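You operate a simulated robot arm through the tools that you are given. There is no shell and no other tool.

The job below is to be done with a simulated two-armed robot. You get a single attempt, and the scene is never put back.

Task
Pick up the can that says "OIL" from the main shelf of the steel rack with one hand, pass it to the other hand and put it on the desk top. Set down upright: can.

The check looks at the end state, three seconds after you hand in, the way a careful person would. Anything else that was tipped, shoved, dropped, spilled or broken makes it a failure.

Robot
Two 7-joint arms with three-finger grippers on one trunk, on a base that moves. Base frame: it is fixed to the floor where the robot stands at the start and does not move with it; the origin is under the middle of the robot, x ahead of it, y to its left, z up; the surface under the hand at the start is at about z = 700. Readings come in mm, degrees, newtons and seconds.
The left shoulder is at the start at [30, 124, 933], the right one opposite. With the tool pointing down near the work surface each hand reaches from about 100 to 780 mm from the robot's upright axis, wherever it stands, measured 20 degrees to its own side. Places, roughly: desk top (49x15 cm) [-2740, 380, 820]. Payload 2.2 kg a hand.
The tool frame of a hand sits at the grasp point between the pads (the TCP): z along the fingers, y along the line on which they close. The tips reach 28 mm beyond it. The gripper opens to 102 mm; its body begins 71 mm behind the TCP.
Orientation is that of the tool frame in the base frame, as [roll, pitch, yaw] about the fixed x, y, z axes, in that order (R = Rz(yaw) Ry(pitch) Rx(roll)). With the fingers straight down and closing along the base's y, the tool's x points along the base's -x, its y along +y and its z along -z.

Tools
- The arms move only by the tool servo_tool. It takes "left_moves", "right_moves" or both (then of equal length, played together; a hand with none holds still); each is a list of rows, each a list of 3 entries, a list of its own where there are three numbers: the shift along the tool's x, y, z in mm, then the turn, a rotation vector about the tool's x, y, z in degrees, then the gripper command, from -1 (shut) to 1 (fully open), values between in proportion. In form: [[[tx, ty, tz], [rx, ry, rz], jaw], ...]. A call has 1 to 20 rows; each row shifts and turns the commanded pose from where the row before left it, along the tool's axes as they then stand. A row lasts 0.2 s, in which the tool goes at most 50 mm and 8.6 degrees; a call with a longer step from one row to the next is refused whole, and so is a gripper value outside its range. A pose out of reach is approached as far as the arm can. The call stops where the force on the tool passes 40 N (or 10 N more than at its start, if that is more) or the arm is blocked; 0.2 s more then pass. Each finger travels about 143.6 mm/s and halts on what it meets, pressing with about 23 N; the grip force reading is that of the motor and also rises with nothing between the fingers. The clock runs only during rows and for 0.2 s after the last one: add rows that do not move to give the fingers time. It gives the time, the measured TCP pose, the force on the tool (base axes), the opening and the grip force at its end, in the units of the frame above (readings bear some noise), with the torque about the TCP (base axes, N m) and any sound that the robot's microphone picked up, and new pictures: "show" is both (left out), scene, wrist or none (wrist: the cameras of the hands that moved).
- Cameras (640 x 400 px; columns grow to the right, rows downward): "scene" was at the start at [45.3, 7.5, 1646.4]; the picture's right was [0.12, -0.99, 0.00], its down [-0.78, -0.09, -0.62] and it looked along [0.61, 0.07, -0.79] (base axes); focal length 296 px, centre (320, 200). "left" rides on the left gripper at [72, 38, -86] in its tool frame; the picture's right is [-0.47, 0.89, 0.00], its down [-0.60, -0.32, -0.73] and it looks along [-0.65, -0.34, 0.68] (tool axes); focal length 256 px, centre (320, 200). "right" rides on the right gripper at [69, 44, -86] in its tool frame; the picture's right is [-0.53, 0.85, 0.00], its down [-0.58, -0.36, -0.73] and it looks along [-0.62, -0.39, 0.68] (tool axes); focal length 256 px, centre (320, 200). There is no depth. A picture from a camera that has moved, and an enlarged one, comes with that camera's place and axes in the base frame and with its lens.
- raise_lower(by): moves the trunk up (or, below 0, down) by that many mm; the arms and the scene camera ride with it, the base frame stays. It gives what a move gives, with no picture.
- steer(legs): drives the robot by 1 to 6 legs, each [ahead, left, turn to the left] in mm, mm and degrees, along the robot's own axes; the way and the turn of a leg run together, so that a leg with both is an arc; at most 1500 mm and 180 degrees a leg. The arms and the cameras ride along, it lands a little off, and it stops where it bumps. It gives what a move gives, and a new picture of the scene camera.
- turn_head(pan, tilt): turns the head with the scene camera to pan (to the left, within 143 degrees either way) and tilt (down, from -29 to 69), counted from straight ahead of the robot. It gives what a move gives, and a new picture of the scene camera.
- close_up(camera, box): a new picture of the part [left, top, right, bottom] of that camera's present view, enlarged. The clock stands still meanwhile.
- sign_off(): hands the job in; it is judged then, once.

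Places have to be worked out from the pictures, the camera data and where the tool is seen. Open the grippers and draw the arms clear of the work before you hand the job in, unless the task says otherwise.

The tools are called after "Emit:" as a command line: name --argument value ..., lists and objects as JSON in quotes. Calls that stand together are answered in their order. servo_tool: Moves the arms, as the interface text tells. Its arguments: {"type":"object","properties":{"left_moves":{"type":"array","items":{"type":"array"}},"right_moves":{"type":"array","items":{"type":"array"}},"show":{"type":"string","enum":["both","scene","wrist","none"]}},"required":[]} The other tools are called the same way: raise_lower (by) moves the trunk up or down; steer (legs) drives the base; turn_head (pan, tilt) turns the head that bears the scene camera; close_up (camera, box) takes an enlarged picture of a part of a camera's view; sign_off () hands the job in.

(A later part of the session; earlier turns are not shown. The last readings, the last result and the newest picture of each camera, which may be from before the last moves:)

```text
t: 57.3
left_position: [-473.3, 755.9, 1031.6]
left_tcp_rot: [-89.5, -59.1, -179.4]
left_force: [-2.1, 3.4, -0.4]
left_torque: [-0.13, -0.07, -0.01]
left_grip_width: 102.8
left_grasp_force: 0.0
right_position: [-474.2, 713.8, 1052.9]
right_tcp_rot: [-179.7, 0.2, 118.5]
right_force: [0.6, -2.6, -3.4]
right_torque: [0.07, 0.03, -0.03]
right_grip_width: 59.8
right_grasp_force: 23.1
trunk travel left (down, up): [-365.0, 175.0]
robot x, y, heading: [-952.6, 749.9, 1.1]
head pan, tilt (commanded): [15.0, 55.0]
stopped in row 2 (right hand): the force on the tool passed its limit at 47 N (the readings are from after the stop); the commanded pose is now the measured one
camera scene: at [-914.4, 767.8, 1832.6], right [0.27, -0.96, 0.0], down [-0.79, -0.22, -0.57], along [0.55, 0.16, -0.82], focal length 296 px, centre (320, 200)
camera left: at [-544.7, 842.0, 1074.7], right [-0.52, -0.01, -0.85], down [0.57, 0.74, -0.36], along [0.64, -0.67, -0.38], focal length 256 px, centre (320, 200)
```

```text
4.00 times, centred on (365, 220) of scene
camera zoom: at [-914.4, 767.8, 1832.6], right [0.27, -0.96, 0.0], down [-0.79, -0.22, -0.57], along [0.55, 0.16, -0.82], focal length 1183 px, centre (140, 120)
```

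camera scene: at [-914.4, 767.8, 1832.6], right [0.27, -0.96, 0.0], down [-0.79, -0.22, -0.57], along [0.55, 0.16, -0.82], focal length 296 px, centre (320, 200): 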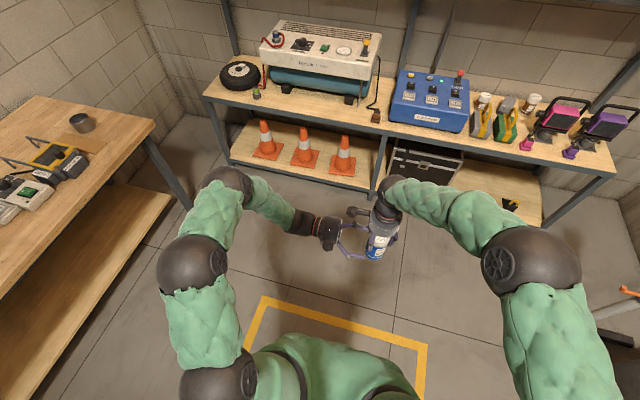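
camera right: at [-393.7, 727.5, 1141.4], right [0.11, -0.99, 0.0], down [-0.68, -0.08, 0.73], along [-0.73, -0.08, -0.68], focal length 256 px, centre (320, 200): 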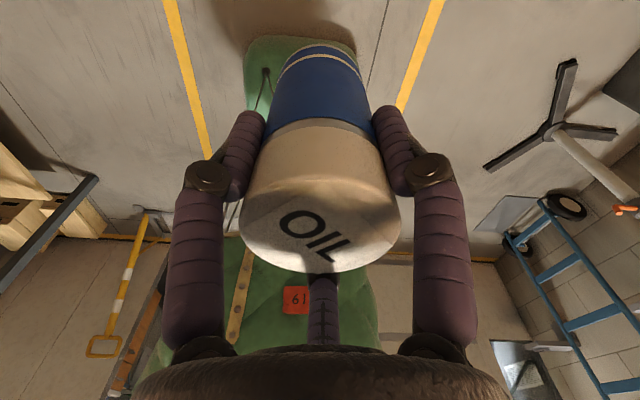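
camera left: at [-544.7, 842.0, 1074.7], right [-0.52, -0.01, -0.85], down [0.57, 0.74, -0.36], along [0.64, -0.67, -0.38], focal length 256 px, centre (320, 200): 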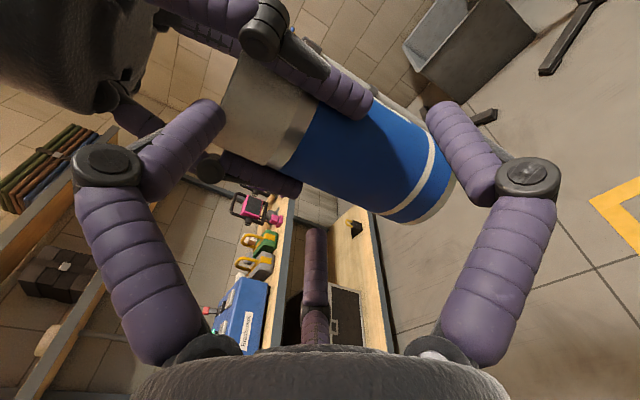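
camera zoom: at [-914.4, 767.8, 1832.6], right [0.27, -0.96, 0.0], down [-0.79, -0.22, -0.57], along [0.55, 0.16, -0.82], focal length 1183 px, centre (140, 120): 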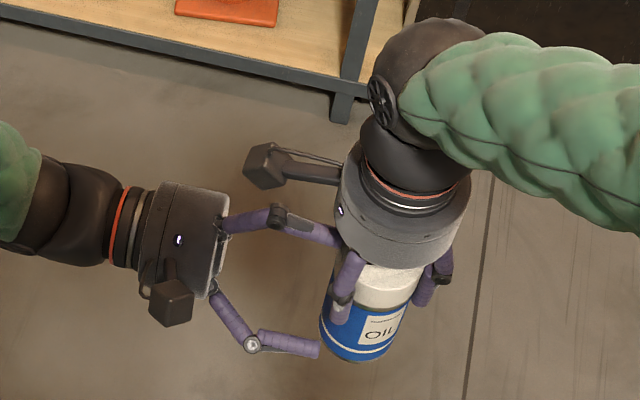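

The left top finger's tip bumped the lid's edge (47 N, then stopped); the can still sits the same in the right grip. I back the left hand off 15 mm and raise it 10 mm, then look again.

Emit:
servo_tool --left_moves '[[[0, 0, -15], [0, 0, 0], 1], [[8.7, -5, 0], [0, 0, 0], 1]]' --show "both"

Emit:
close_up --camera "left" --box '[60, 0, 380, 200]'

Emit:
close_up --camera "right" --box '[160, 0, 480, 200]'

```text
t: 57.9
left_position: [-474.3, 770.4, 1042.0]
left_tcp_rot: [-89.6, -59.3, -179.4]
left_force: [0.2, -0.2, -0.5]
left_torque: [0.0, 0.01, 0.03]
left_grip_width: 102.2
left_grasp_force: 0.1
right_position: [-474.2, 714.9, 1054.9]
right_tcp_rot: [-179.7, 0.2, 118.6]
right_force: [-0.4, 0.6, -3.5]
right_torque: [0.0, -0.02, 0.0]
right_grip_width: 59.5
right_grasp_force: 23.1
trunk travel left (down, up): [-365.0, 175.0]
robot x, y, heading: [-955.4, 750.0, 0.9]
head pan, tilt (commanded): [15.0, 55.0]
camera scene: at [-914.8, 767.7, 1832.6], right [0.27, -0.96, 0.0], down [-0.79, -0.22, -0.57], along [0.55, 0.16, -0.82], focal length 296 px, centre (320, 200)
camera left: at [-545.5, 857.1, 1085.0], right [-0.52, -0.01, -0.85], down [0.57, 0.74, -0.36], along [0.63, -0.67, -0.38], focal length 256 px, centre (320, 200)
```

scene: 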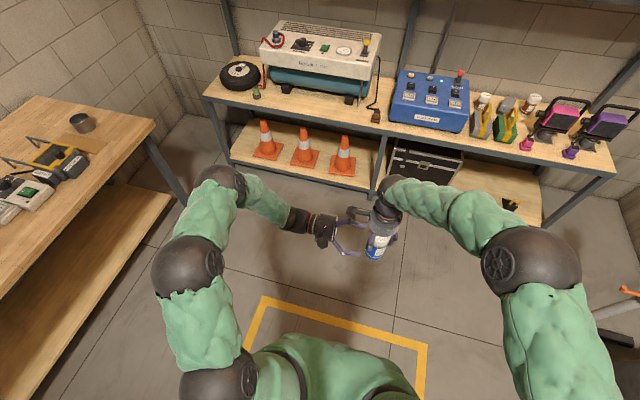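
left: 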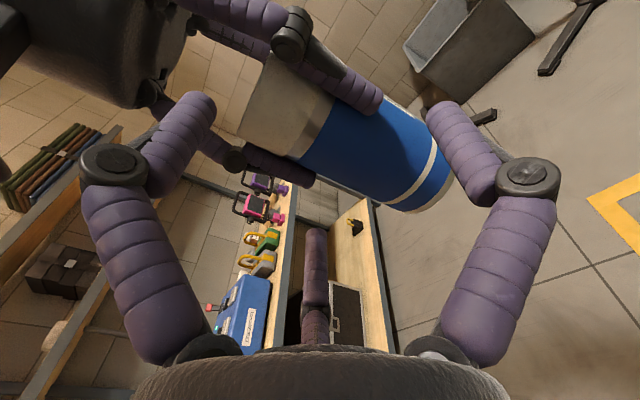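

```text
2.00 times, centred on (220, 100) of left
camera zoom: at [-545.5, 857.1, 1085.0], right [-0.52, -0.01, -0.85], down [0.57, 0.74, -0.36], along [0.63, -0.67, -0.38], focal length 512 px, centre (520, 400)
```

zoom: 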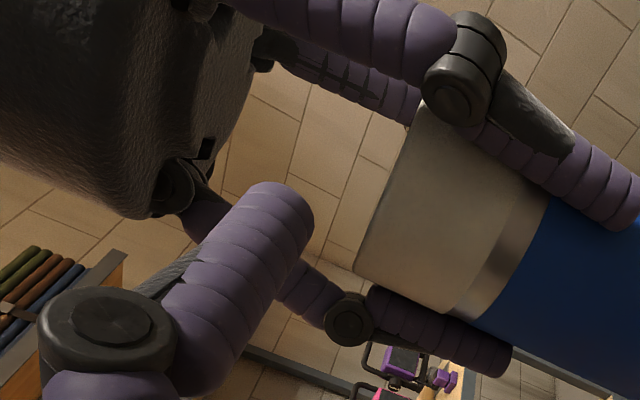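

```text
2.00 times, centred on (320, 100) of right
camera zoom: at [-469.2, 796.1, 1140.0], right [1.0, -0.07, 0.0], down [-0.04, -0.68, 0.73], along [-0.05, -0.73, -0.68], focal length 512 px, centre (320, 400)
```

zoom: 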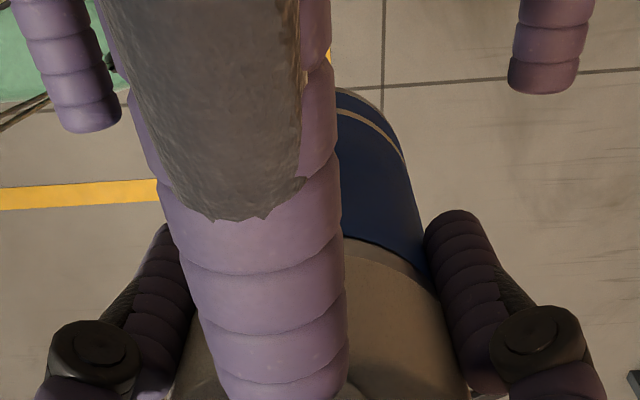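

The close-up from the left camera shows the lid's top is actually at z≈1084 (29 mm above the right TCP). A slight upward tilt of the left tool gives room both above the lid and below the right fingertips, so I tilt it 10° up at z≈1039 before re-approaching.

Emit:
servo_tool --left_moves '[[[0, 0, 0], [2.5, 4.33, 0], 1], [[0, 0, 0], [2.5, 4.33, 0], 1], [[-2.5, 1.4, -0.5], [0, 0, 0], 1]]' --show "both"

Emit:
close_up --camera "left" --box '[60, 0, 380, 200]'

Emit:
close_up --camera "right" --box '[0, 0, 640, 400]'

```text
t: 58.7
left_position: [-474.2, 770.1, 1039.2]
left_tcp_rot: [-70.5, -57.7, 164.3]
left_force: [-0.2, -0.2, 0.5]
left_torque: [0.01, 0.0, 0.0]
left_grip_width: 102.2
left_grasp_force: 0.1
right_position: [-474.7, 714.5, 1055.4]
right_tcp_rot: [-179.7, 0.3, 118.6]
right_force: [0.1, -0.2, -4.2]
right_torque: [0.0, 0.02, 0.02]
right_grip_width: 59.9
right_grasp_force: 23.0
trunk travel left (down, up): [-365.0, 175.0]
robot x, y, heading: [-952.5, 749.5, 0.9]
head pan, tilt (commanded): [15.0, 55.0]
camera scene: at [-914.5, 768.2, 1832.6], right [0.27, -0.96, 0.0], down [-0.79, -0.22, -0.57], along [0.55, 0.16, -0.82], focal length 296 px, centre (320, 200)
camera left: at [-545.4, 863.5, 1066.8], right [-0.52, -0.16, -0.84], down [0.57, 0.66, -0.48], along [0.63, -0.73, -0.25], focal length 256 px, centre (320, 200)
```

scene: 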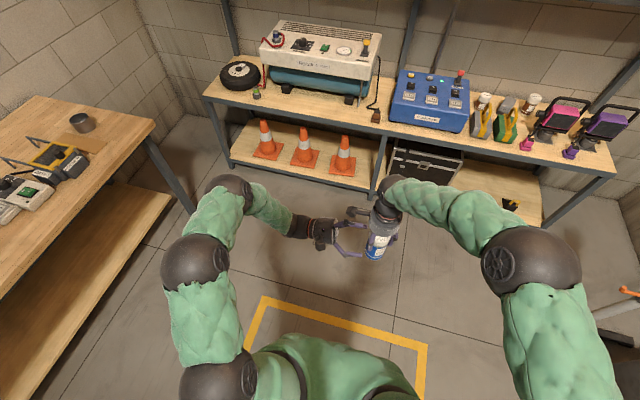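
left: 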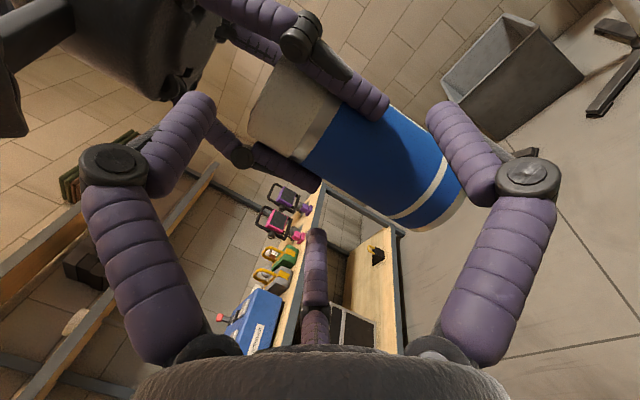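

```text
2.00 times, centred on (220, 100) of left
camera zoom: at [-545.4, 863.5, 1066.8], right [-0.52, -0.16, -0.84], down [0.57, 0.66, -0.48], along [0.63, -0.73, -0.25], focal length 512 px, centre (520, 400)
```

zoom: 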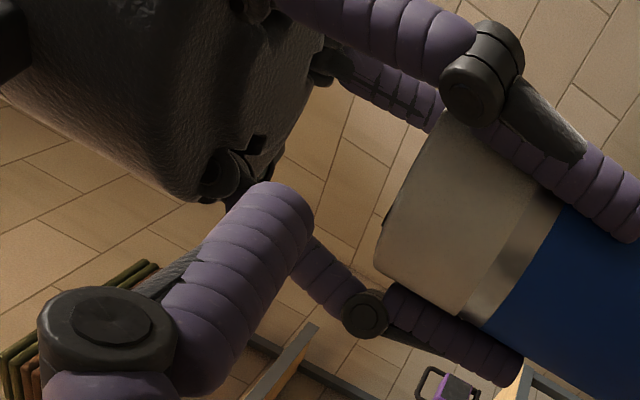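

```text
1.00 times, centred on (320, 200) of right (not enlarged: the box is as wide or as high as the picture)
camera zoom: at [-469.0, 796.5, 1140.0], right [1.0, -0.06, 0.0], down [-0.04, -0.68, 0.74], along [-0.05, -0.73, -0.68], focal length 256 px, centre (320, 200)
```

zoom: 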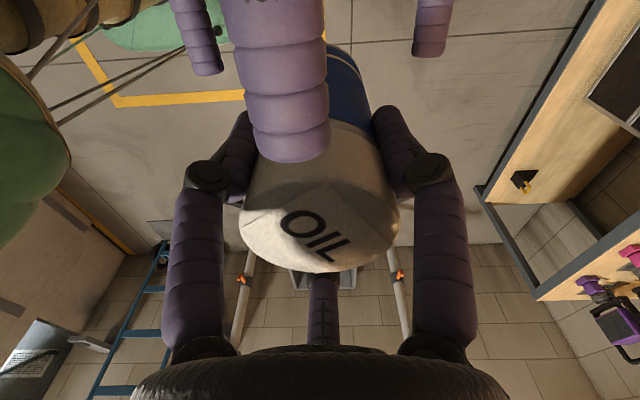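

The lid top is confirmed at 1084 and the top finger clears it by over 10 mm, with the side fingers centred. I lower 4 mm and advance horizontally 30 mm.

Emit:
servo_tool --left_moves '[[[-3.4, 2.0, -0.7], [0, 0, 0], 1], [[-1.65, 0.96, 10.8], [0, 0, 0], 1], [[-1.65, 0.96, 10.8], [0, 0, 0], 1], [[-1.2, 0.7, 8], [0, 0, 0], 1]]' --show "wrist"

Emit:
close_up --camera "left" --box '[60, 0, 380, 200]'

Emit:
close_up --camera "right" --box '[0, 0, 640, 400]'

```text
t: 59.7
left_position: [-473.6, 739.6, 1035.8]
left_tcp_rot: [-70.5, -57.8, 164.3]
left_force: [0.2, 0.5, -0.2]
left_torque: [0.01, -0.01, -0.01]
left_grip_width: 102.1
left_grasp_force: 0.0
right_position: [-472.6, 714.1, 1053.4]
right_tcp_rot: [-179.7, 0.2, 118.6]
right_force: [0.2, 0.1, -2.8]
right_torque: [0.01, 0.02, 0.01]
right_grip_width: 59.6
right_grasp_force: 22.9
trunk travel left (down, up): [-365.0, 175.0]
robot x, y, heading: [-955.6, 748.9, 0.9]
head pan, tilt (commanded): [15.0, 55.0]
camera left: at [-544.8, 833.3, 1062.6], right [-0.52, -0.16, -0.84], down [0.57, 0.67, -0.48], along [0.63, -0.73, -0.26], focal length 256 px, centre (320, 200)
```

left: 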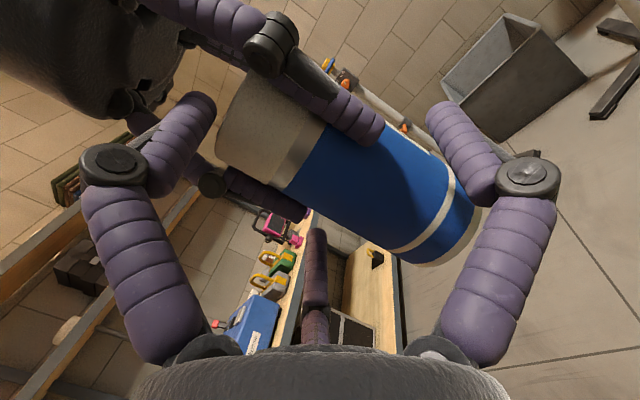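

```text
2.00 times, centred on (220, 100) of left
camera zoom: at [-544.8, 833.3, 1062.6], right [-0.52, -0.16, -0.84], down [0.57, 0.67, -0.48], along [0.63, -0.73, -0.26], focal length 512 px, centre (520, 400)
```

zoom: 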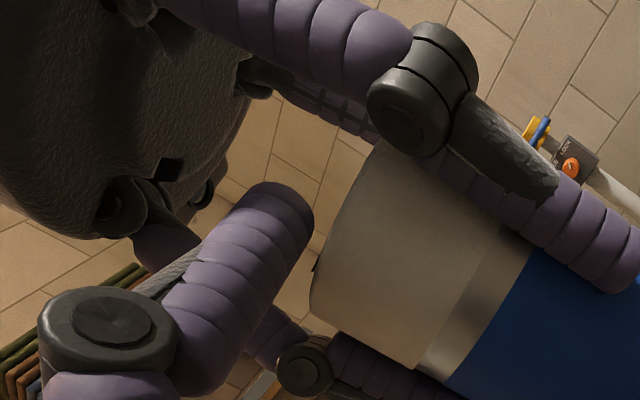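

```text
1.00 times, centred on (320, 200) of right (not enlarged: the box is as wide or as high as the picture)
camera zoom: at [-468.9, 796.3, 1139.9], right [1.0, -0.06, 0.0], down [-0.04, -0.68, 0.74], along [-0.05, -0.73, -0.68], focal length 256 px, centre (320, 200)
```

zoom: 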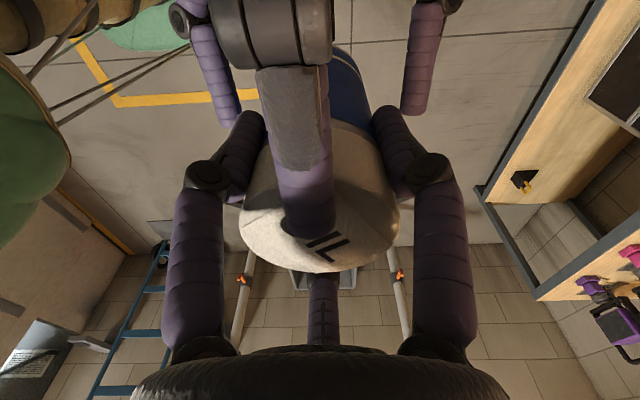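

The top finger now lies over the lid between the right fingers with no contact force. I advance the remaining ~21 mm.

Emit:
servo_tool --left_moves '[[[-1.1, 0.6, 7], [0, 0, 0], 1], [[-1.1, 0.6, 7], [0, 0, 0], 1], [[-1.1, 0.6, 7], [0, 0, 0], 1]]' --show "wrist"

Emit:
close_up --camera "left" --box '[60, 0, 380, 200]'

Emit:
close_up --camera "right" --box '[0, 0, 640, 400]'

Emit:
close_up --camera "scene" --box '[300, 180, 420, 260]'

```text
t: 60.5
left_position: [-473.2, 719.6, 1034.2]
left_tcp_rot: [-70.6, -57.7, 164.3]
left_force: [0.4, 1.3, 0.6]
left_torque: [-0.02, -0.02, -0.03]
left_grip_width: 102.3
left_grasp_force: 0.0
right_position: [-472.8, 713.9, 1053.8]
right_tcp_rot: [-179.8, 0.1, 118.7]
right_force: [-0.5, -0.8, -3.7]
right_torque: [-0.02, 0.01, -0.01]
right_grip_width: 59.7
right_grasp_force: 23.0
trunk travel left (down, up): [-365.0, 175.0]
robot x, y, heading: [-955.8, 750.7, 0.7]
head pan, tilt (commanded): [15.0, 55.0]
camera left: at [-544.1, 811.8, 1062.7], right [-0.52, -0.16, -0.84], down [0.57, 0.67, -0.48], along [0.63, -0.73, -0.25], focal length 256 px, centre (320, 200)
```

left: 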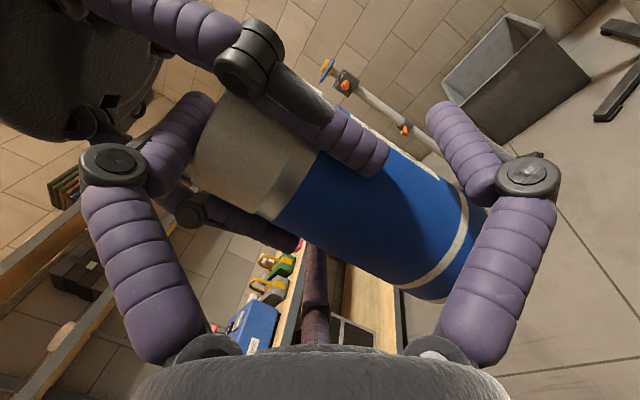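

```text
2.00 times, centred on (220, 100) of left
camera zoom: at [-544.1, 811.8, 1062.7], right [-0.52, -0.16, -0.84], down [0.57, 0.67, -0.48], along [0.63, -0.73, -0.25], focal length 512 px, centre (520, 400)
```

zoom: 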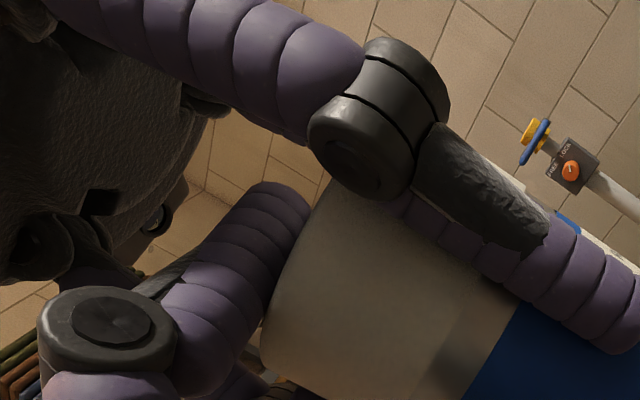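

```text
1.00 times, centred on (320, 200) of right (not enlarged: the box is as wide or as high as the picture)
camera zoom: at [-468.9, 796.3, 1139.9], right [1.0, -0.06, 0.0], down [-0.04, -0.68, 0.74], along [-0.05, -0.73, -0.68], focal length 256 px, centre (320, 200)
```

zoom: 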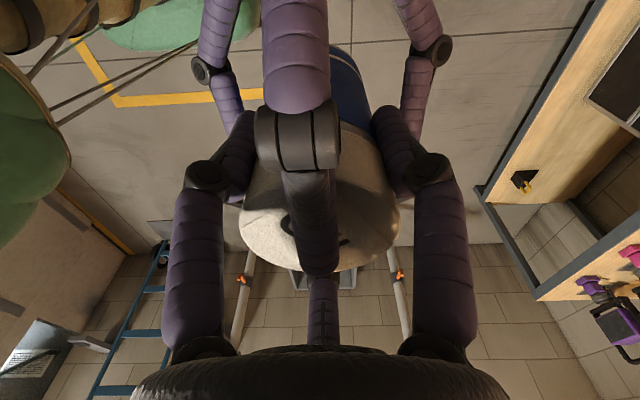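

```text
5.00 times, centred on (360, 220) of scene
camera zoom: at [-914.4, 767.9, 1832.6], right [0.27, -0.96, 0.0], down [-0.79, -0.22, -0.57], along [0.55, 0.16, -0.82], focal length 1479 px, centre (120, 100)
```

zoom: 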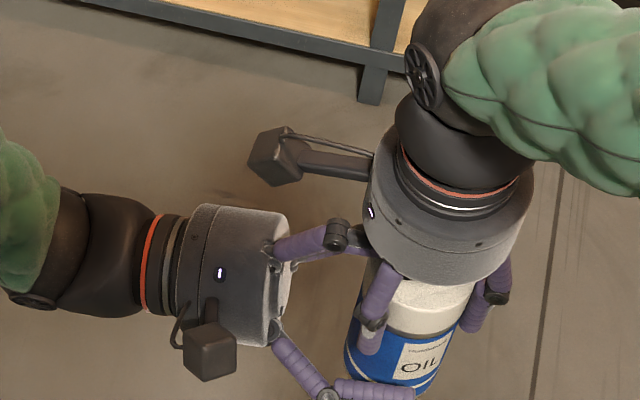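

No contact; the left hand is in place (TCP 6 mm from the can axis, z 1034). I now close the left gripper in stages around the can.

Emit:
servo_tool --left_moves '[[[0, 0, 0], [0, 0, 0], 0.8], [[0, 0, 0], [0, 0, 0], 0.6], [[0, 0, 0], [0, 0, 0], 0.5]]' --show "wrist"

Emit:
close_up --camera "right" --box '[0, 0, 640, 400]'

Emit:
close_up --camera "scene" --box '[300, 180, 420, 260]'

```text
t: 61.3
left_position: [-472.6, 720.5, 1035.5]
left_tcp_rot: [-70.5, -57.6, 164.3]
left_force: [-4.1, 12.5, 19.4]
left_torque: [-0.13, -0.21, 0.05]
left_grip_width: 94.9
left_grasp_force: 14.1
right_position: [-474.8, 713.2, 1051.8]
right_tcp_rot: [-179.5, 0.2, 118.6]
right_force: [4.7, -12.7, -23.3]
right_torque: [-0.27, 0.15, -0.1]
right_grip_width: 59.8
right_grasp_force: 22.9
trunk travel left (down, up): [-365.0, 175.0]
robot x, y, heading: [-953.6, 746.5, 1.0]
head pan, tilt (commanded): [15.0, 55.0]
camera left: at [-543.5, 812.6, 1063.4], right [-0.52, -0.16, -0.84], down [0.57, 0.66, -0.48], along [0.64, -0.73, -0.25], focal length 256 px, centre (320, 200)
```

left: 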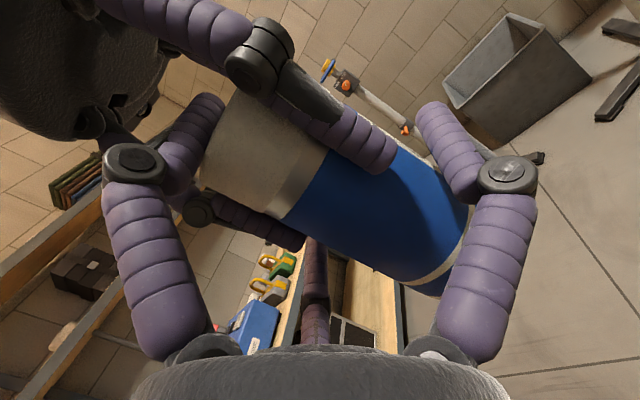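

```text
1.00 times, centred on (320, 200) of right (not enlarged: the box is as wide or as high as the picture)
camera zoom: at [-469.8, 796.0, 1138.4], right [1.0, -0.06, -0.01], down [-0.04, -0.68, 0.74], along [-0.05, -0.73, -0.68], focal length 256 px, centre (320, 200)
```

zoom: 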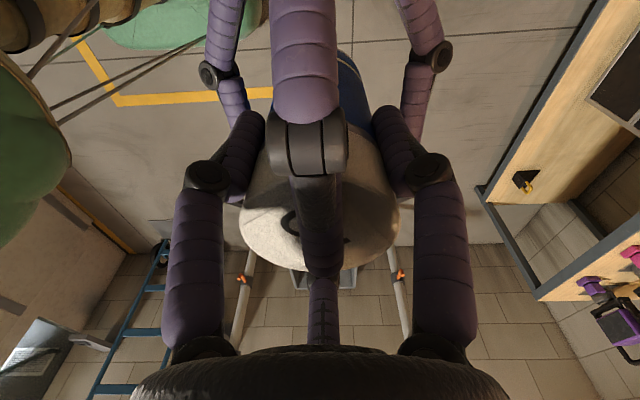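

```text
5.00 times, centred on (360, 220) of scene
camera zoom: at [-914.4, 768.2, 1832.6], right [0.27, -0.96, 0.0], down [-0.79, -0.22, -0.57], along [0.55, 0.16, -0.82], focal length 1479 px, centre (120, 100)
```

zoom: 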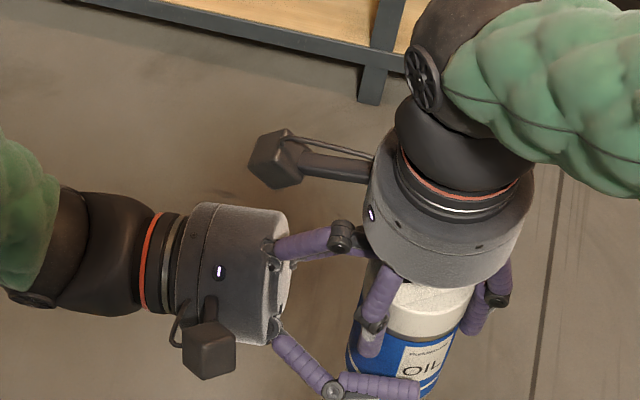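

The left gripper halted at 95 mm: its fingers are coupled, so the top finger on the lid stops the others before they reach the can, and the right fingertips reach too far down for a higher position. I'll use the left hand to hold the can briefly from below/side so the right hand can regrip higher: first open and withdraw the left hand.

Emit:
servo_tool --left_moves '[[[0, 0, 0], [0, 0, 0], 1], [[0, 0, 0], [0, 0, 0], 1], [[2.25, -1.3, -14.8], [0, 0, 0], 1], [[2.25, -1.3, -14.8], [0, 0, 0], 1], [[2.25, -1.3, -14.8], [0, 0, 0], 1], [[2.25, -1.3, -14.8], [0, 0, 0], 1], [[2.25, -1.3, -14.8], [0, 0, 0], 1]]' --show "wrist"

Emit:
close_up --camera "right" --box '[0, 0, 640, 400]'

```text
t: 62.9
left_position: [-474.0, 796.6, 1033.6]
left_tcp_rot: [-70.6, -57.6, 164.2]
left_force: [1.4, 0.7, 0.4]
left_torque: [-0.02, 0.01, 0.01]
left_grip_width: 101.9
left_grasp_force: 0.1
right_position: [-473.9, 714.2, 1054.3]
right_tcp_rot: [-179.8, 0.2, 118.6]
right_force: [0.0, 0.0, -2.4]
right_torque: [-0.01, 0.01, -0.01]
right_grip_width: 60.0
right_grasp_force: 22.8
trunk travel left (down, up): [-365.0, 175.0]
robot x, y, heading: [-956.0, 751.1, 0.8]
head pan, tilt (commanded): [15.0, 55.0]
camera left: at [-544.9, 888.7, 1061.2], right [-0.52, -0.16, -0.84], down [0.57, 0.66, -0.48], along [0.63, -0.73, -0.25], focal length 256 px, centre (320, 200)
```

left: 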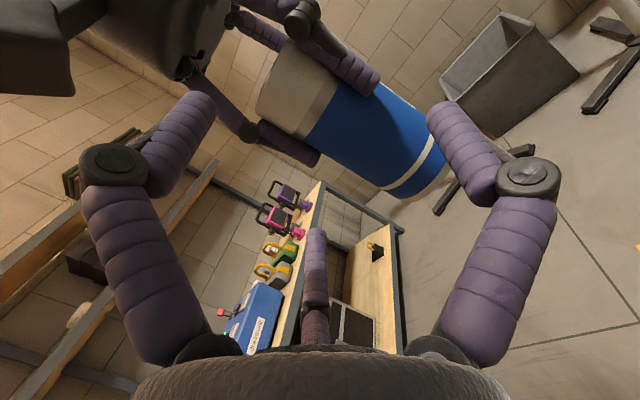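

```text
1.00 times, centred on (320, 200) of right (not enlarged: the box is as wide or as high as the picture)
camera zoom: at [-469.0, 796.9, 1139.9], right [1.0, -0.07, 0.0], down [-0.04, -0.68, 0.74], along [-0.05, -0.73, -0.68], focal length 256 px, centre (320, 200)
```

zoom: 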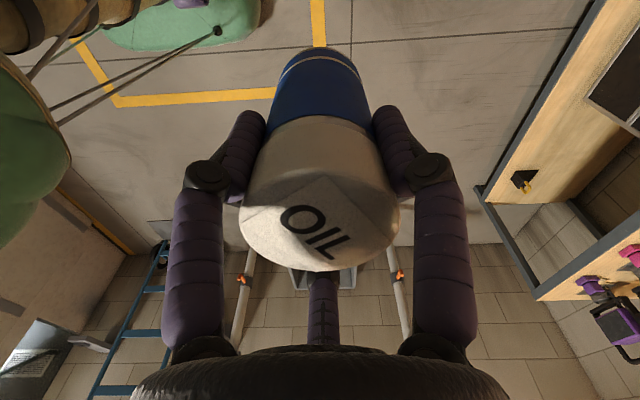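

The can sits unchanged in the right hand. I roll the left hand by +60° (one finger down, two at the sides) while backing off another 20 mm.

Emit:
servo_tool --left_moves '[[[3, -1.7, -20], [0, 0, 0], 1], [[0, 0, 0], [0, 0, 8.57], 1], [[0, 0, 0], [0, 0, 8.57], 1], [[0, 0, 0], [0, 0, 8.57], 1], [[0, 0, 0], [0, 0, 8.57], 1], [[0, 0, 0], [0, 0, 8.57], 1], [[0, 0, 0], [0, 0, 8.57], 1], [[0, 0, 0], [0, 0, 8.57], 1], [[0, 24, -4.2], [0, 0, 0], 1], [[0, 24, -4.2], [0, 0, 0], 1]]' --show "both"

Emit:
close_up --camera "scene" --box '[290, 170, 440, 270]'

```text
t: 65.1
left_position: [-473.4, 813.5, 986.3]
left_tcp_rot: [-79.8, 0.9, -179.1]
left_force: [0.7, -0.3, 0.4]
left_torque: [0.0, 0.03, 0.01]
left_grip_width: 102.1
left_grasp_force: 0.1
right_position: [-474.5, 715.4, 1053.8]
right_tcp_rot: [-179.8, 0.2, 118.5]
right_force: [-0.6, 0.1, -3.6]
right_torque: [-0.03, 0.03, -0.01]
right_grip_width: 59.7
right_grasp_force: 22.8
trunk travel left (down, up): [-365.0, 175.0]
robot x, y, heading: [-951.6, 749.5, 0.9]
head pan, tilt (commanded): [15.0, 55.0]
camera scene: at [-914.2, 768.3, 1832.6], right [0.27, -0.96, 0.0], down [-0.79, -0.22, -0.57], along [0.55, 0.16, -0.82], focal length 296 px, centre (320, 200)
camera left: at [-545.6, 892.6, 933.4], right [0.48, -0.15, -0.86], down [0.59, 0.79, 0.19], along [0.65, -0.6, 0.46], focal length 256 px, centre (320, 200)
```

scene: 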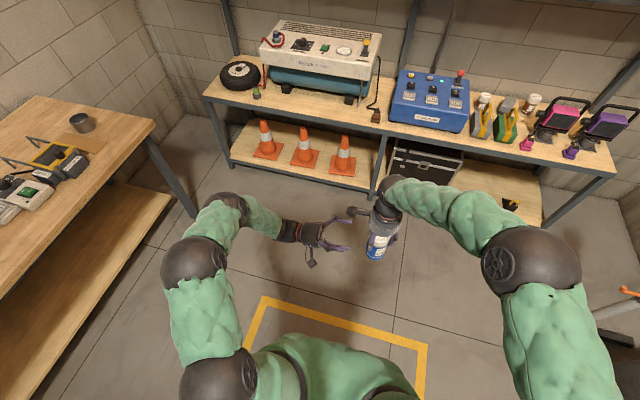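
left: 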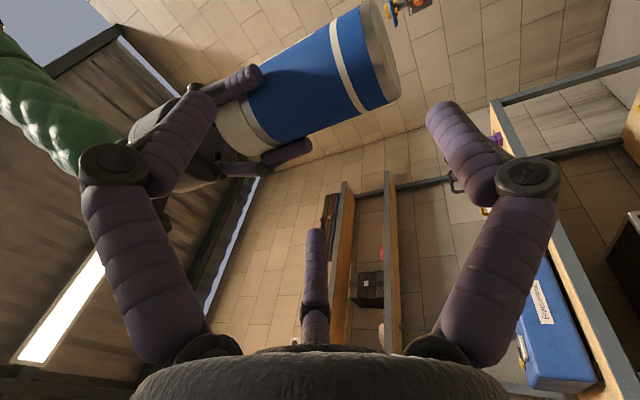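

```text
4.00 times, centred on (365, 220) of scene
camera zoom: at [-914.2, 768.3, 1832.6], right [0.27, -0.96, 0.0], down [-0.79, -0.22, -0.57], along [0.55, 0.16, -0.82], focal length 1183 px, centre (140, 120)
```

zoom: 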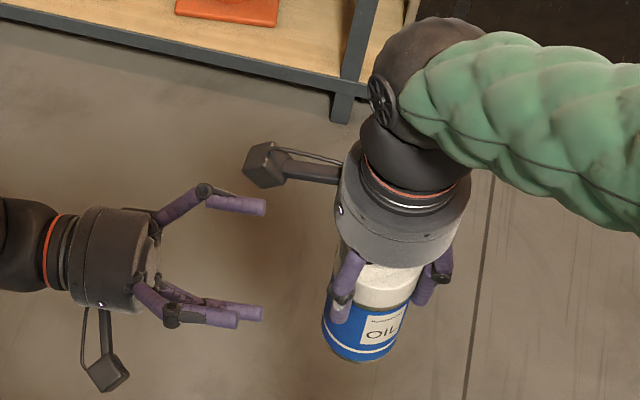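

The left camera, looking up, puts the can's bottom at z≈956 as expected. I approach 70 mm horizontally with the lower finger passing under the can.

Emit:
servo_tool --left_moves '[[[0, 6.3, 24.3], [0, 0, 0], 1], [[0, 4.34, 24.6], [0, 0, 0], 1], [[0, 3.47, 19.7], [0, 0, 0], 1]]' --show "wrist"

Emit:
close_up --camera "right" --box '[0, 0, 640, 400]'

Emit:
close_up --camera "scene" --box '[290, 170, 440, 270]'

```text
t: 65.9
left_position: [-473.2, 745.1, 982.9]
left_tcp_rot: [-79.7, 0.7, -178.9]
left_force: [-0.4, -0.4, 0.5]
left_torque: [-0.03, 0.02, -0.03]
left_grip_width: 101.6
left_grasp_force: 0.0
right_position: [-474.4, 713.5, 1053.1]
right_tcp_rot: [-179.7, 0.3, 118.7]
right_force: [-0.7, -0.5, -3.8]
right_torque: [0.01, 0.0, 0.03]
right_grip_width: 60.0
right_grasp_force: 23.0
trunk travel left (down, up): [-365.0, 175.0]
robot x, y, heading: [-952.8, 748.4, 0.9]
head pan, tilt (commanded): [15.0, 55.0]
camera left: at [-545.8, 822.9, 930.2], right [0.48, -0.15, -0.86], down [0.59, 0.79, 0.19], along [0.65, -0.6, 0.46], focal length 256 px, centre (320, 200)
```

left: 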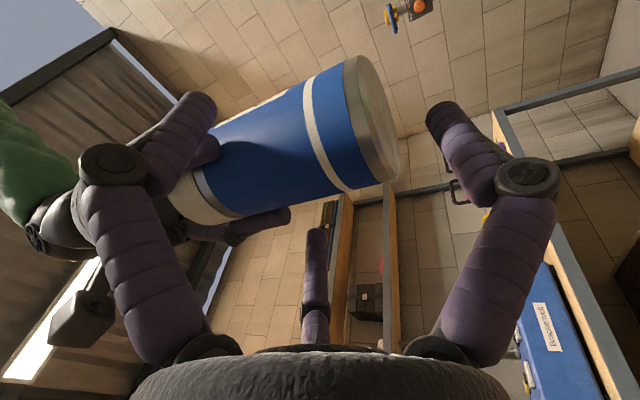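

```text
1.00 times, centred on (320, 200) of right (not enlarged: the box is as wide or as high as the picture)
camera zoom: at [-468.8, 796.1, 1139.9], right [1.0, -0.06, 0.0], down [-0.04, -0.68, 0.73], along [-0.05, -0.73, -0.68], focal length 256 px, centre (320, 200)
```

zoom: 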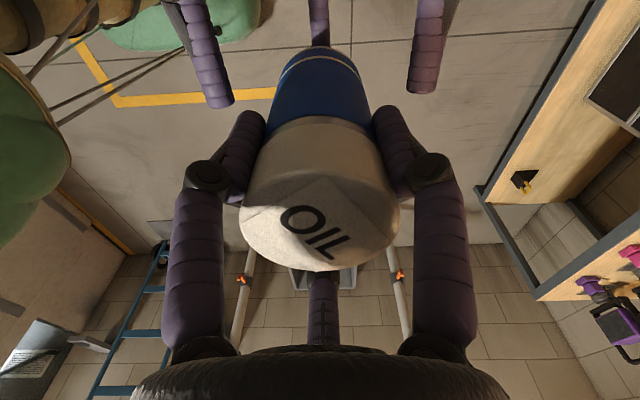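

```text
4.00 times, centred on (365, 220) of scene
camera zoom: at [-914.2, 767.5, 1832.6], right [0.27, -0.96, 0.0], down [-0.79, -0.22, -0.57], along [0.55, 0.16, -0.82], focal length 1183 px, centre (140, 120)
```

zoom: 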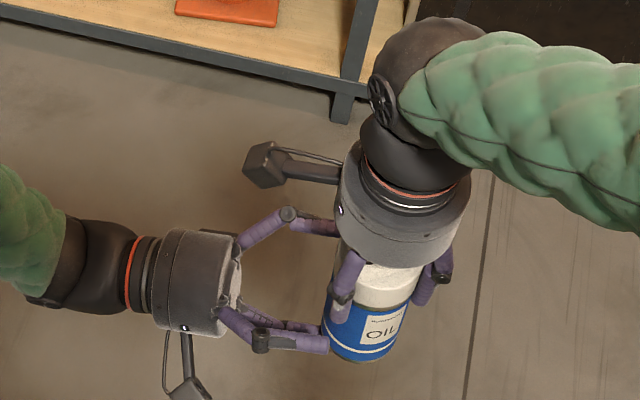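

All three left fingers are well placed around the can. I advance the last 26 mm.

Emit:
servo_tool --left_moves '[[[0, 2.2, 12.8], [0, 0, 0], 1], [[0, 2.2, 12.8], [0, 0, 0], 1]]' --show "wrist"

Emit:
close_up --camera "right" --box '[0, 0, 640, 400]'

```text
t: 66.5
left_position: [-472.8, 718.4, 982.9]
left_tcp_rot: [-79.8, 0.7, -179.1]
left_force: [-0.2, -0.2, 0.2]
left_torque: [0.0, -0.01, 0.01]
left_grip_width: 101.7
left_grasp_force: 0.0
right_position: [-473.8, 714.4, 1054.3]
right_tcp_rot: [-179.7, 0.2, 118.5]
right_force: [0.2, -0.5, -2.6]
right_torque: [-0.04, 0.0, 0.01]
right_grip_width: 59.7
right_grasp_force: 22.9
trunk travel left (down, up): [-365.0, 175.0]
robot x, y, heading: [-956.7, 749.3, 0.9]
head pan, tilt (commanded): [15.0, 55.0]
camera left: at [-545.2, 796.7, 930.2], right [0.48, -0.15, -0.87], down [0.59, 0.79, 0.19], along [0.65, -0.6, 0.46], focal length 256 px, centre (320, 200)
```

left: 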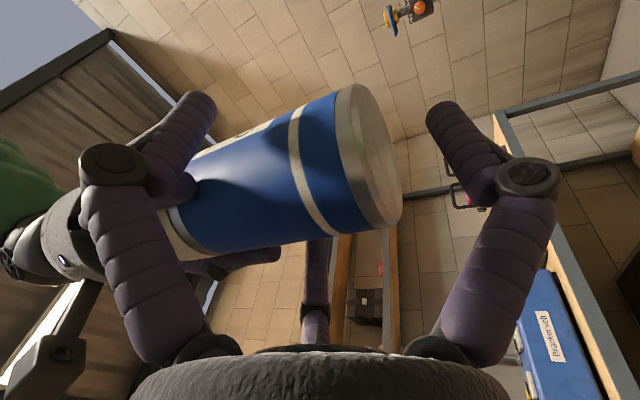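

```text
1.00 times, centred on (320, 200) of right (not enlarged: the box is as wide or as high as the picture)
camera zoom: at [-469.0, 796.4, 1139.9], right [1.0, -0.06, 0.0], down [-0.04, -0.68, 0.74], along [-0.05, -0.73, -0.68], focal length 256 px, centre (320, 200)
```

zoom: 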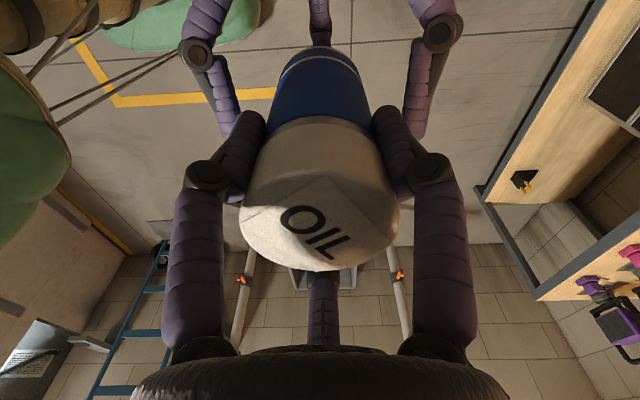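

In place without any contact. I close the left gripper around the lower body of the can.

Emit:
servo_tool --left_moves '[[[0, 0, 0], [0, 0, 0], 0.7], [[0, 0, 0], [0, 0, 0], 0.5], [[0, 0, 0], [0, 0, 0], 0.35], [[0, 0, 0], [0, 0, 0], 0.2], [[0, 0, 0], [0, 0, 0], -1], [[0, 0, 0], [0, 0, 0], -1]]' --show "wrist"

Emit:
close_up --camera "right" --box '[0, 0, 640, 400]'

Emit:
close_up --camera "scene" --box '[290, 170, 440, 270]'

```text
t: 67.9
left_position: [-472.2, 719.9, 982.5]
left_tcp_rot: [-79.7, 0.7, -179.1]
left_force: [-11.2, 3.2, 6.5]
left_torque: [0.04, -0.31, -0.07]
left_grip_width: 70.0
left_grasp_force: 22.8
right_position: [-473.6, 714.4, 1053.9]
right_tcp_rot: [-179.8, 0.2, 118.5]
right_force: [11.0, -3.3, -9.1]
right_torque: [-0.29, -0.44, 0.06]
right_grip_width: 59.7
right_grasp_force: 23.2
trunk travel left (down, up): [-365.0, 175.0]
robot x, y, heading: [-957.4, 748.8, 0.7]
head pan, tilt (commanded): [15.0, 55.0]
camera left: at [-545.7, 796.8, 930.3], right [0.48, -0.15, -0.87], down [0.59, 0.79, 0.19], along [0.65, -0.6, 0.46], focal length 256 px, centre (320, 200)
```

left: 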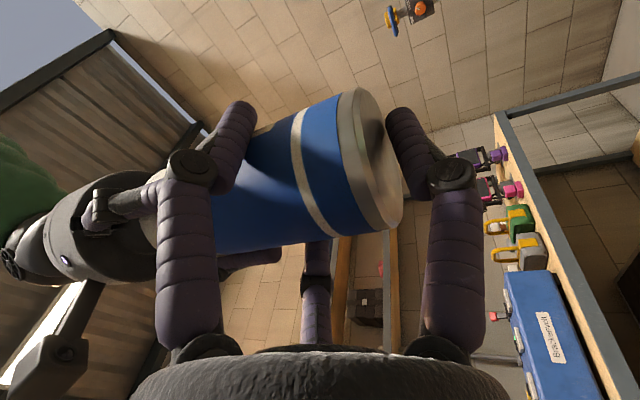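

```text
1.00 times, centred on (320, 200) of right (not enlarged: the box is as wide or as high as the picture)
camera zoom: at [-468.4, 796.3, 1140.3], right [1.0, -0.07, 0.0], down [-0.04, -0.68, 0.73], along [-0.05, -0.73, -0.68], focal length 256 px, centre (320, 200)
```

zoom: 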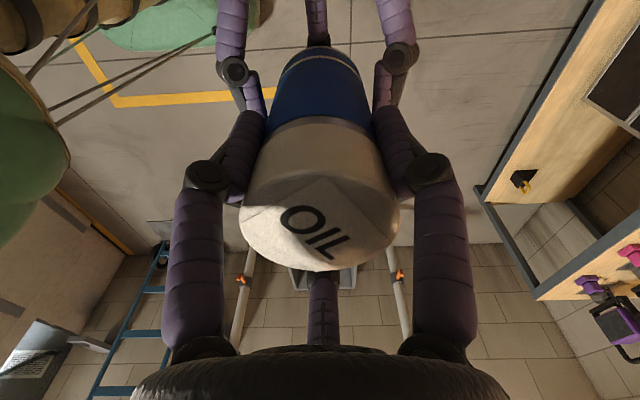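

```text
4.00 times, centred on (365, 220) of scene
camera zoom: at [-914.4, 768.3, 1832.6], right [0.27, -0.96, 0.0], down [-0.79, -0.22, -0.57], along [0.55, 0.16, -0.82], focal length 1183 px, centre (140, 120)
```

zoom: 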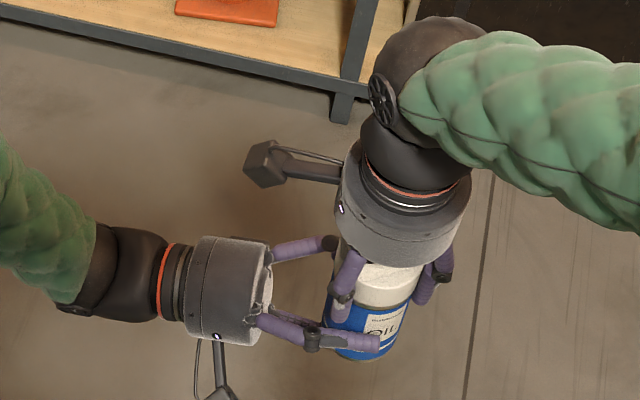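

The left gripper closed on the can at 70 mm with 23 N, just as the geometry predicted. Now I open the right gripper partly and check the can stays in the left hand.

Emit:
servo_tool --right_moves '[[[0, 0, 0], [0, 0, 0], 0.3], [[0, 0, 0], [0, 0, 0], 0.5], [[0, 0, 0], [0, 0, 0], 0.6]]' --left_moves '[[[0, 0, 0], [0, 0, 0], -1], [[0, 0, 0], [0, 0, 0], -1], [[0, 0, 0], [0, 0, 0], -1]]' --show "wrist"

Emit:
close_up --camera "scene" --box '[290, 170, 440, 270]'

```text
t: 68.7
left_position: [-472.4, 718.2, 983.3]
left_tcp_rot: [-79.8, 0.7, -179.0]
left_force: [0.5, 0.4, -0.8]
left_torque: [0.01, 0.0, 0.02]
left_grip_width: 69.9
left_grasp_force: 23.4
right_position: [-474.4, 714.1, 1054.5]
right_tcp_rot: [-179.7, 0.2, 118.6]
right_force: [0.3, -0.4, -1.1]
right_torque: [0.0, 0.0, 0.01]
right_grip_width: 81.6
right_grasp_force: 0.1
trunk travel left (down, up): [-365.0, 175.0]
robot x, y, heading: [-956.0, 752.0, 1.0]
head pan, tilt (commanded): [15.0, 55.0]
camera right: at [-468.9, 796.5, 1139.9], right [1.0, -0.07, 0.0], down [-0.04, -0.68, 0.74], along [-0.05, -0.73, -0.68], focal length 256 px, centre (320, 200)
camera left: at [-545.2, 796.9, 930.3], right [0.48, -0.15, -0.87], down [0.59, 0.79, 0.19], along [0.65, -0.6, 0.46], focal length 256 px, centre (320, 200)
```

right: 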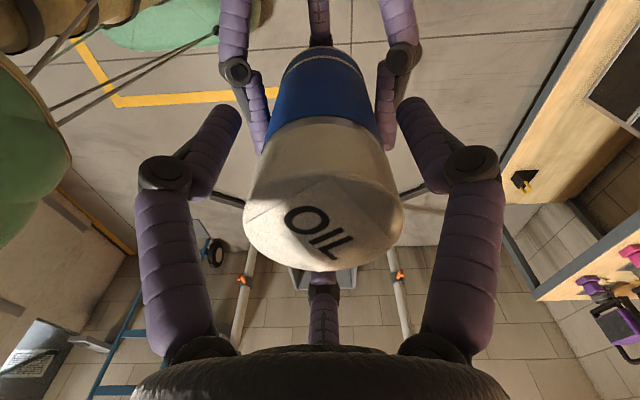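
left: 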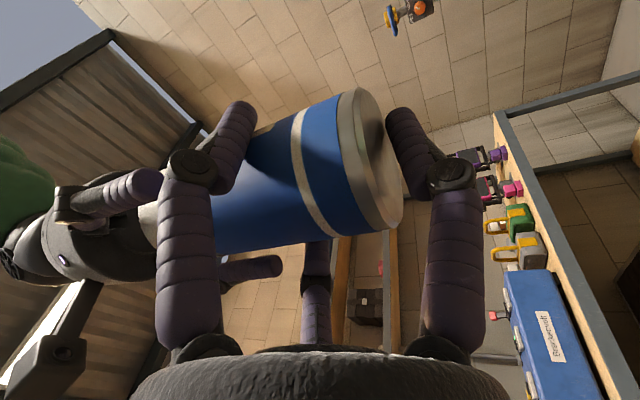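

```text
4.00 times, centred on (365, 220) of scene
camera zoom: at [-914.4, 768.3, 1832.6], right [0.27, -0.96, 0.0], down [-0.79, -0.22, -0.57], along [0.55, 0.16, -0.82], focal length 1183 px, centre (140, 120)
```

zoom: 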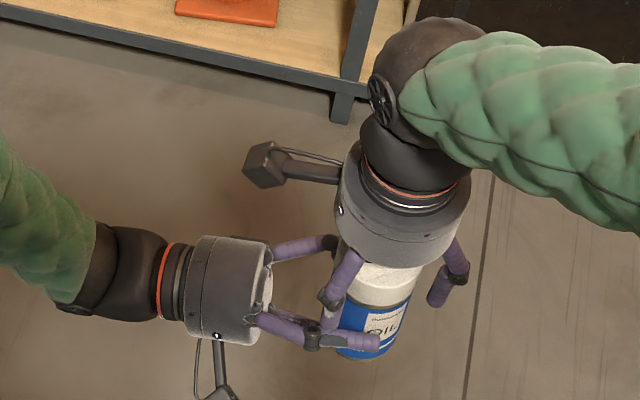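

The can stays firmly in the left hand. I raise the right hand 20 mm and close it again on the upper part of the lid.

Emit:
servo_tool --right_moves '[[[0, 0, -10], [0, 0, 0], 0.6], [[0, 0, -10], [0, 0, 0], 0.6], [[0, 0, 0], [0, 0, 0], 0.3], [[0, 0, 0], [0, 0, 0], -1], [[0, 0, 0], [0, 0, 0], -1], [[0, 0, 0], [0, 0, 0], -1]]' --left_moves '[[[0, 0, 0], [0, 0, 0], -1], [[0, 0, 0], [0, 0, 0], -1], [[0, 0, 0], [0, 0, 0], -1], [[0, 0, 0], [0, 0, 0], -1], [[0, 0, 0], [0, 0, 0], -1], [[0, 0, 0], [0, 0, 0], -1]]' --show "wrist"

Emit:
close_up --camera "scene" --box '[290, 170, 440, 270]'

```text
t: 70.1
left_position: [-473.2, 719.0, 981.4]
left_tcp_rot: [-79.8, 0.7, -179.0]
left_force: [-7.7, 8.9, -1.2]
left_torque: [-0.33, -0.4, -0.03]
left_grip_width: 69.8
left_grasp_force: 22.7
right_position: [-471.3, 714.6, 1075.1]
right_tcp_rot: [-179.9, 0.3, 118.7]
right_force: [8.2, -8.1, 1.2]
right_torque: [-0.5, -0.3, -0.02]
right_grip_width: 60.7
right_grasp_force: 23.0
trunk travel left (down, up): [-365.0, 175.0]
robot x, y, heading: [-954.9, 753.0, 1.0]
head pan, tilt (commanded): [15.0, 55.0]
camera right: at [-468.2, 796.9, 1161.0], right [1.0, -0.07, 0.0], down [-0.04, -0.68, 0.74], along [-0.05, -0.73, -0.68], focal length 256 px, centre (320, 200)
camera left: at [-545.6, 797.0, 930.2], right [0.48, -0.15, -0.87], down [0.59, 0.79, 0.19], along [0.65, -0.6, 0.46], focal length 256 px, centre (320, 200)
```

right: 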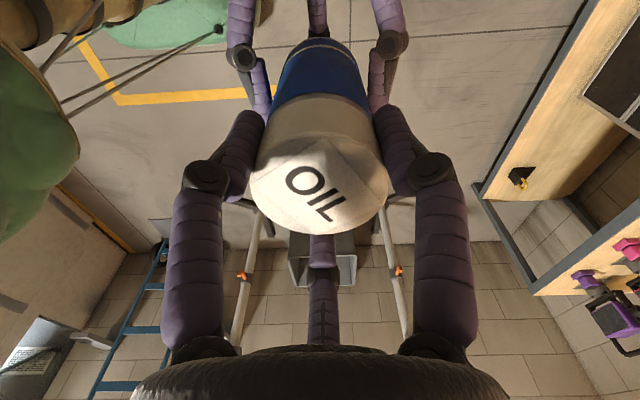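
left: 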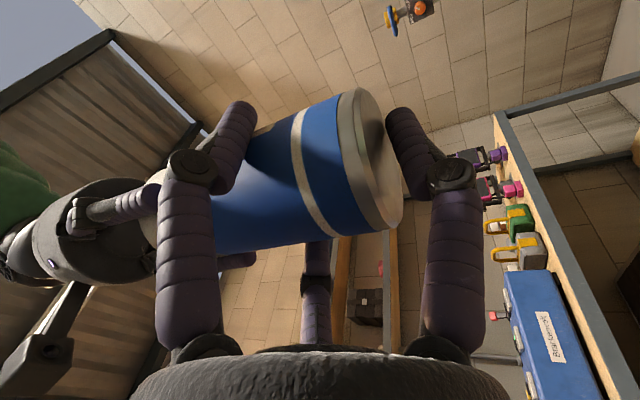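

```text
4.00 times, centred on (365, 220) of scene
camera zoom: at [-914.5, 768.2, 1832.6], right [0.27, -0.96, 0.0], down [-0.79, -0.22, -0.57], along [0.55, 0.16, -0.82], focal length 1183 px, centre (140, 120)
```

zoom: 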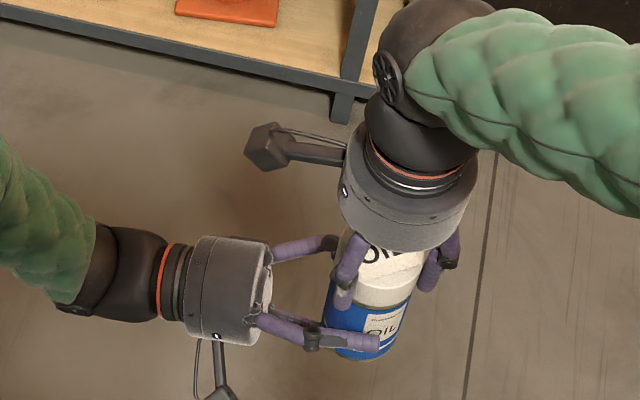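

Right hand now grips the lid higher up (tips about 35 mm below the lid top). I open the left hand, withdraw it 100 mm, and roll it back by -60° so one finger is on top again.

Emit:
servo_tool --left_moves '[[[0, 0, 0], [0, 0, 0], 0.2], [[0, 0, 0], [0, 0, 0], 0.6], [[0, 0, 0], [0, 0, 0], 1], [[0, 0, 0], [0, 0, 0], 1], [[0, -4.34, -24.6], [0, 0, 0], 1], [[0, -4.34, -24.6], [0, 0, 0], 1], [[0, -4.34, -24.6], [0, 0, 0], 1], [[0, -4.34, -24.6], [0, 0, 0], 1], [[0, 0, 0], [0, 0, -8.57], 1], [[0, 0, 0], [0, 0, -8.57], 1], [[0, 0, 0], [0, 0, -8.57], 1], [[0, 0, 0], [0, 0, -8.57], 1], [[0, 0, 0], [0, 0, -8.57], 1], [[0, 0, 0], [0, 0, -8.57], 1], [[0, 0, 0], [0, 0, -8.57], 1]]' --show "wrist"

Emit:
close_up --camera "right" --box '[0, 0, 640, 400]'

Emit:
close_up --camera "scene" --box '[290, 170, 440, 270]'

```text
t: 73.3
left_position: [-474.1, 818.1, 983.3]
left_tcp_rot: [-70.5, -57.8, 164.2]
left_force: [-0.1, 0.2, 0.0]
left_torque: [-0.01, -0.01, 0.04]
left_grip_width: 102.0
left_grasp_force: 0.0
right_position: [-474.2, 714.9, 1073.9]
right_tcp_rot: [-179.8, 0.2, 118.6]
right_force: [0.4, -0.3, -2.6]
right_torque: [-0.01, -0.01, 0.05]
right_grip_width: 60.5
right_grasp_force: 23.1
trunk travel left (down, up): [-365.0, 175.0]
robot x, y, heading: [-954.7, 748.9, 0.8]
head pan, tilt (commanded): [15.0, 55.0]
camera left: at [-545.2, 910.9, 1011.1], right [-0.52, -0.16, -0.84], down [0.57, 0.66, -0.48], along [0.63, -0.73, -0.26], focal length 256 px, centre (320, 200)
```

left: 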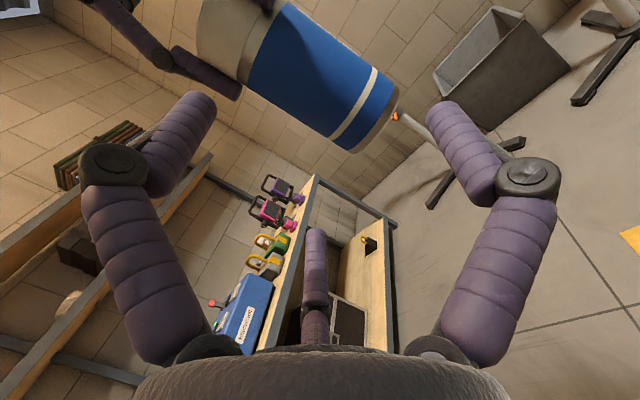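

```text
1.00 times, centred on (320, 200) of right (not enlarged: the box is as wide or as high as the picture)
camera zoom: at [-468.9, 797.4, 1160.3], right [1.0, -0.06, 0.0], down [-0.04, -0.68, 0.74], along [-0.05, -0.73, -0.68], focal length 256 px, centre (320, 200)
```

zoom: 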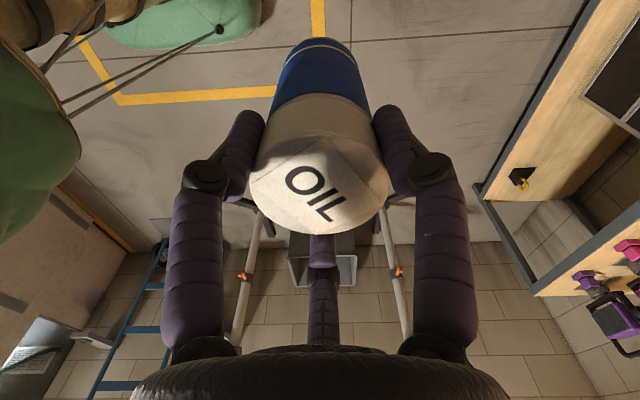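

```text
4.00 times, centred on (365, 220) of scene
camera zoom: at [-914.4, 768.3, 1832.6], right [0.27, -0.96, 0.0], down [-0.79, -0.22, -0.57], along [0.55, 0.16, -0.82], focal length 1183 px, centre (140, 120)
```

zoom: 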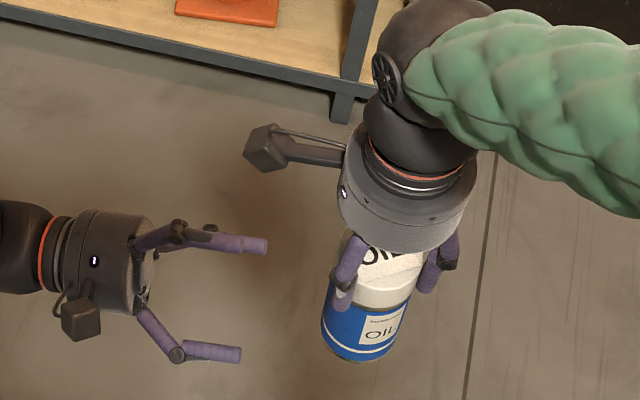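

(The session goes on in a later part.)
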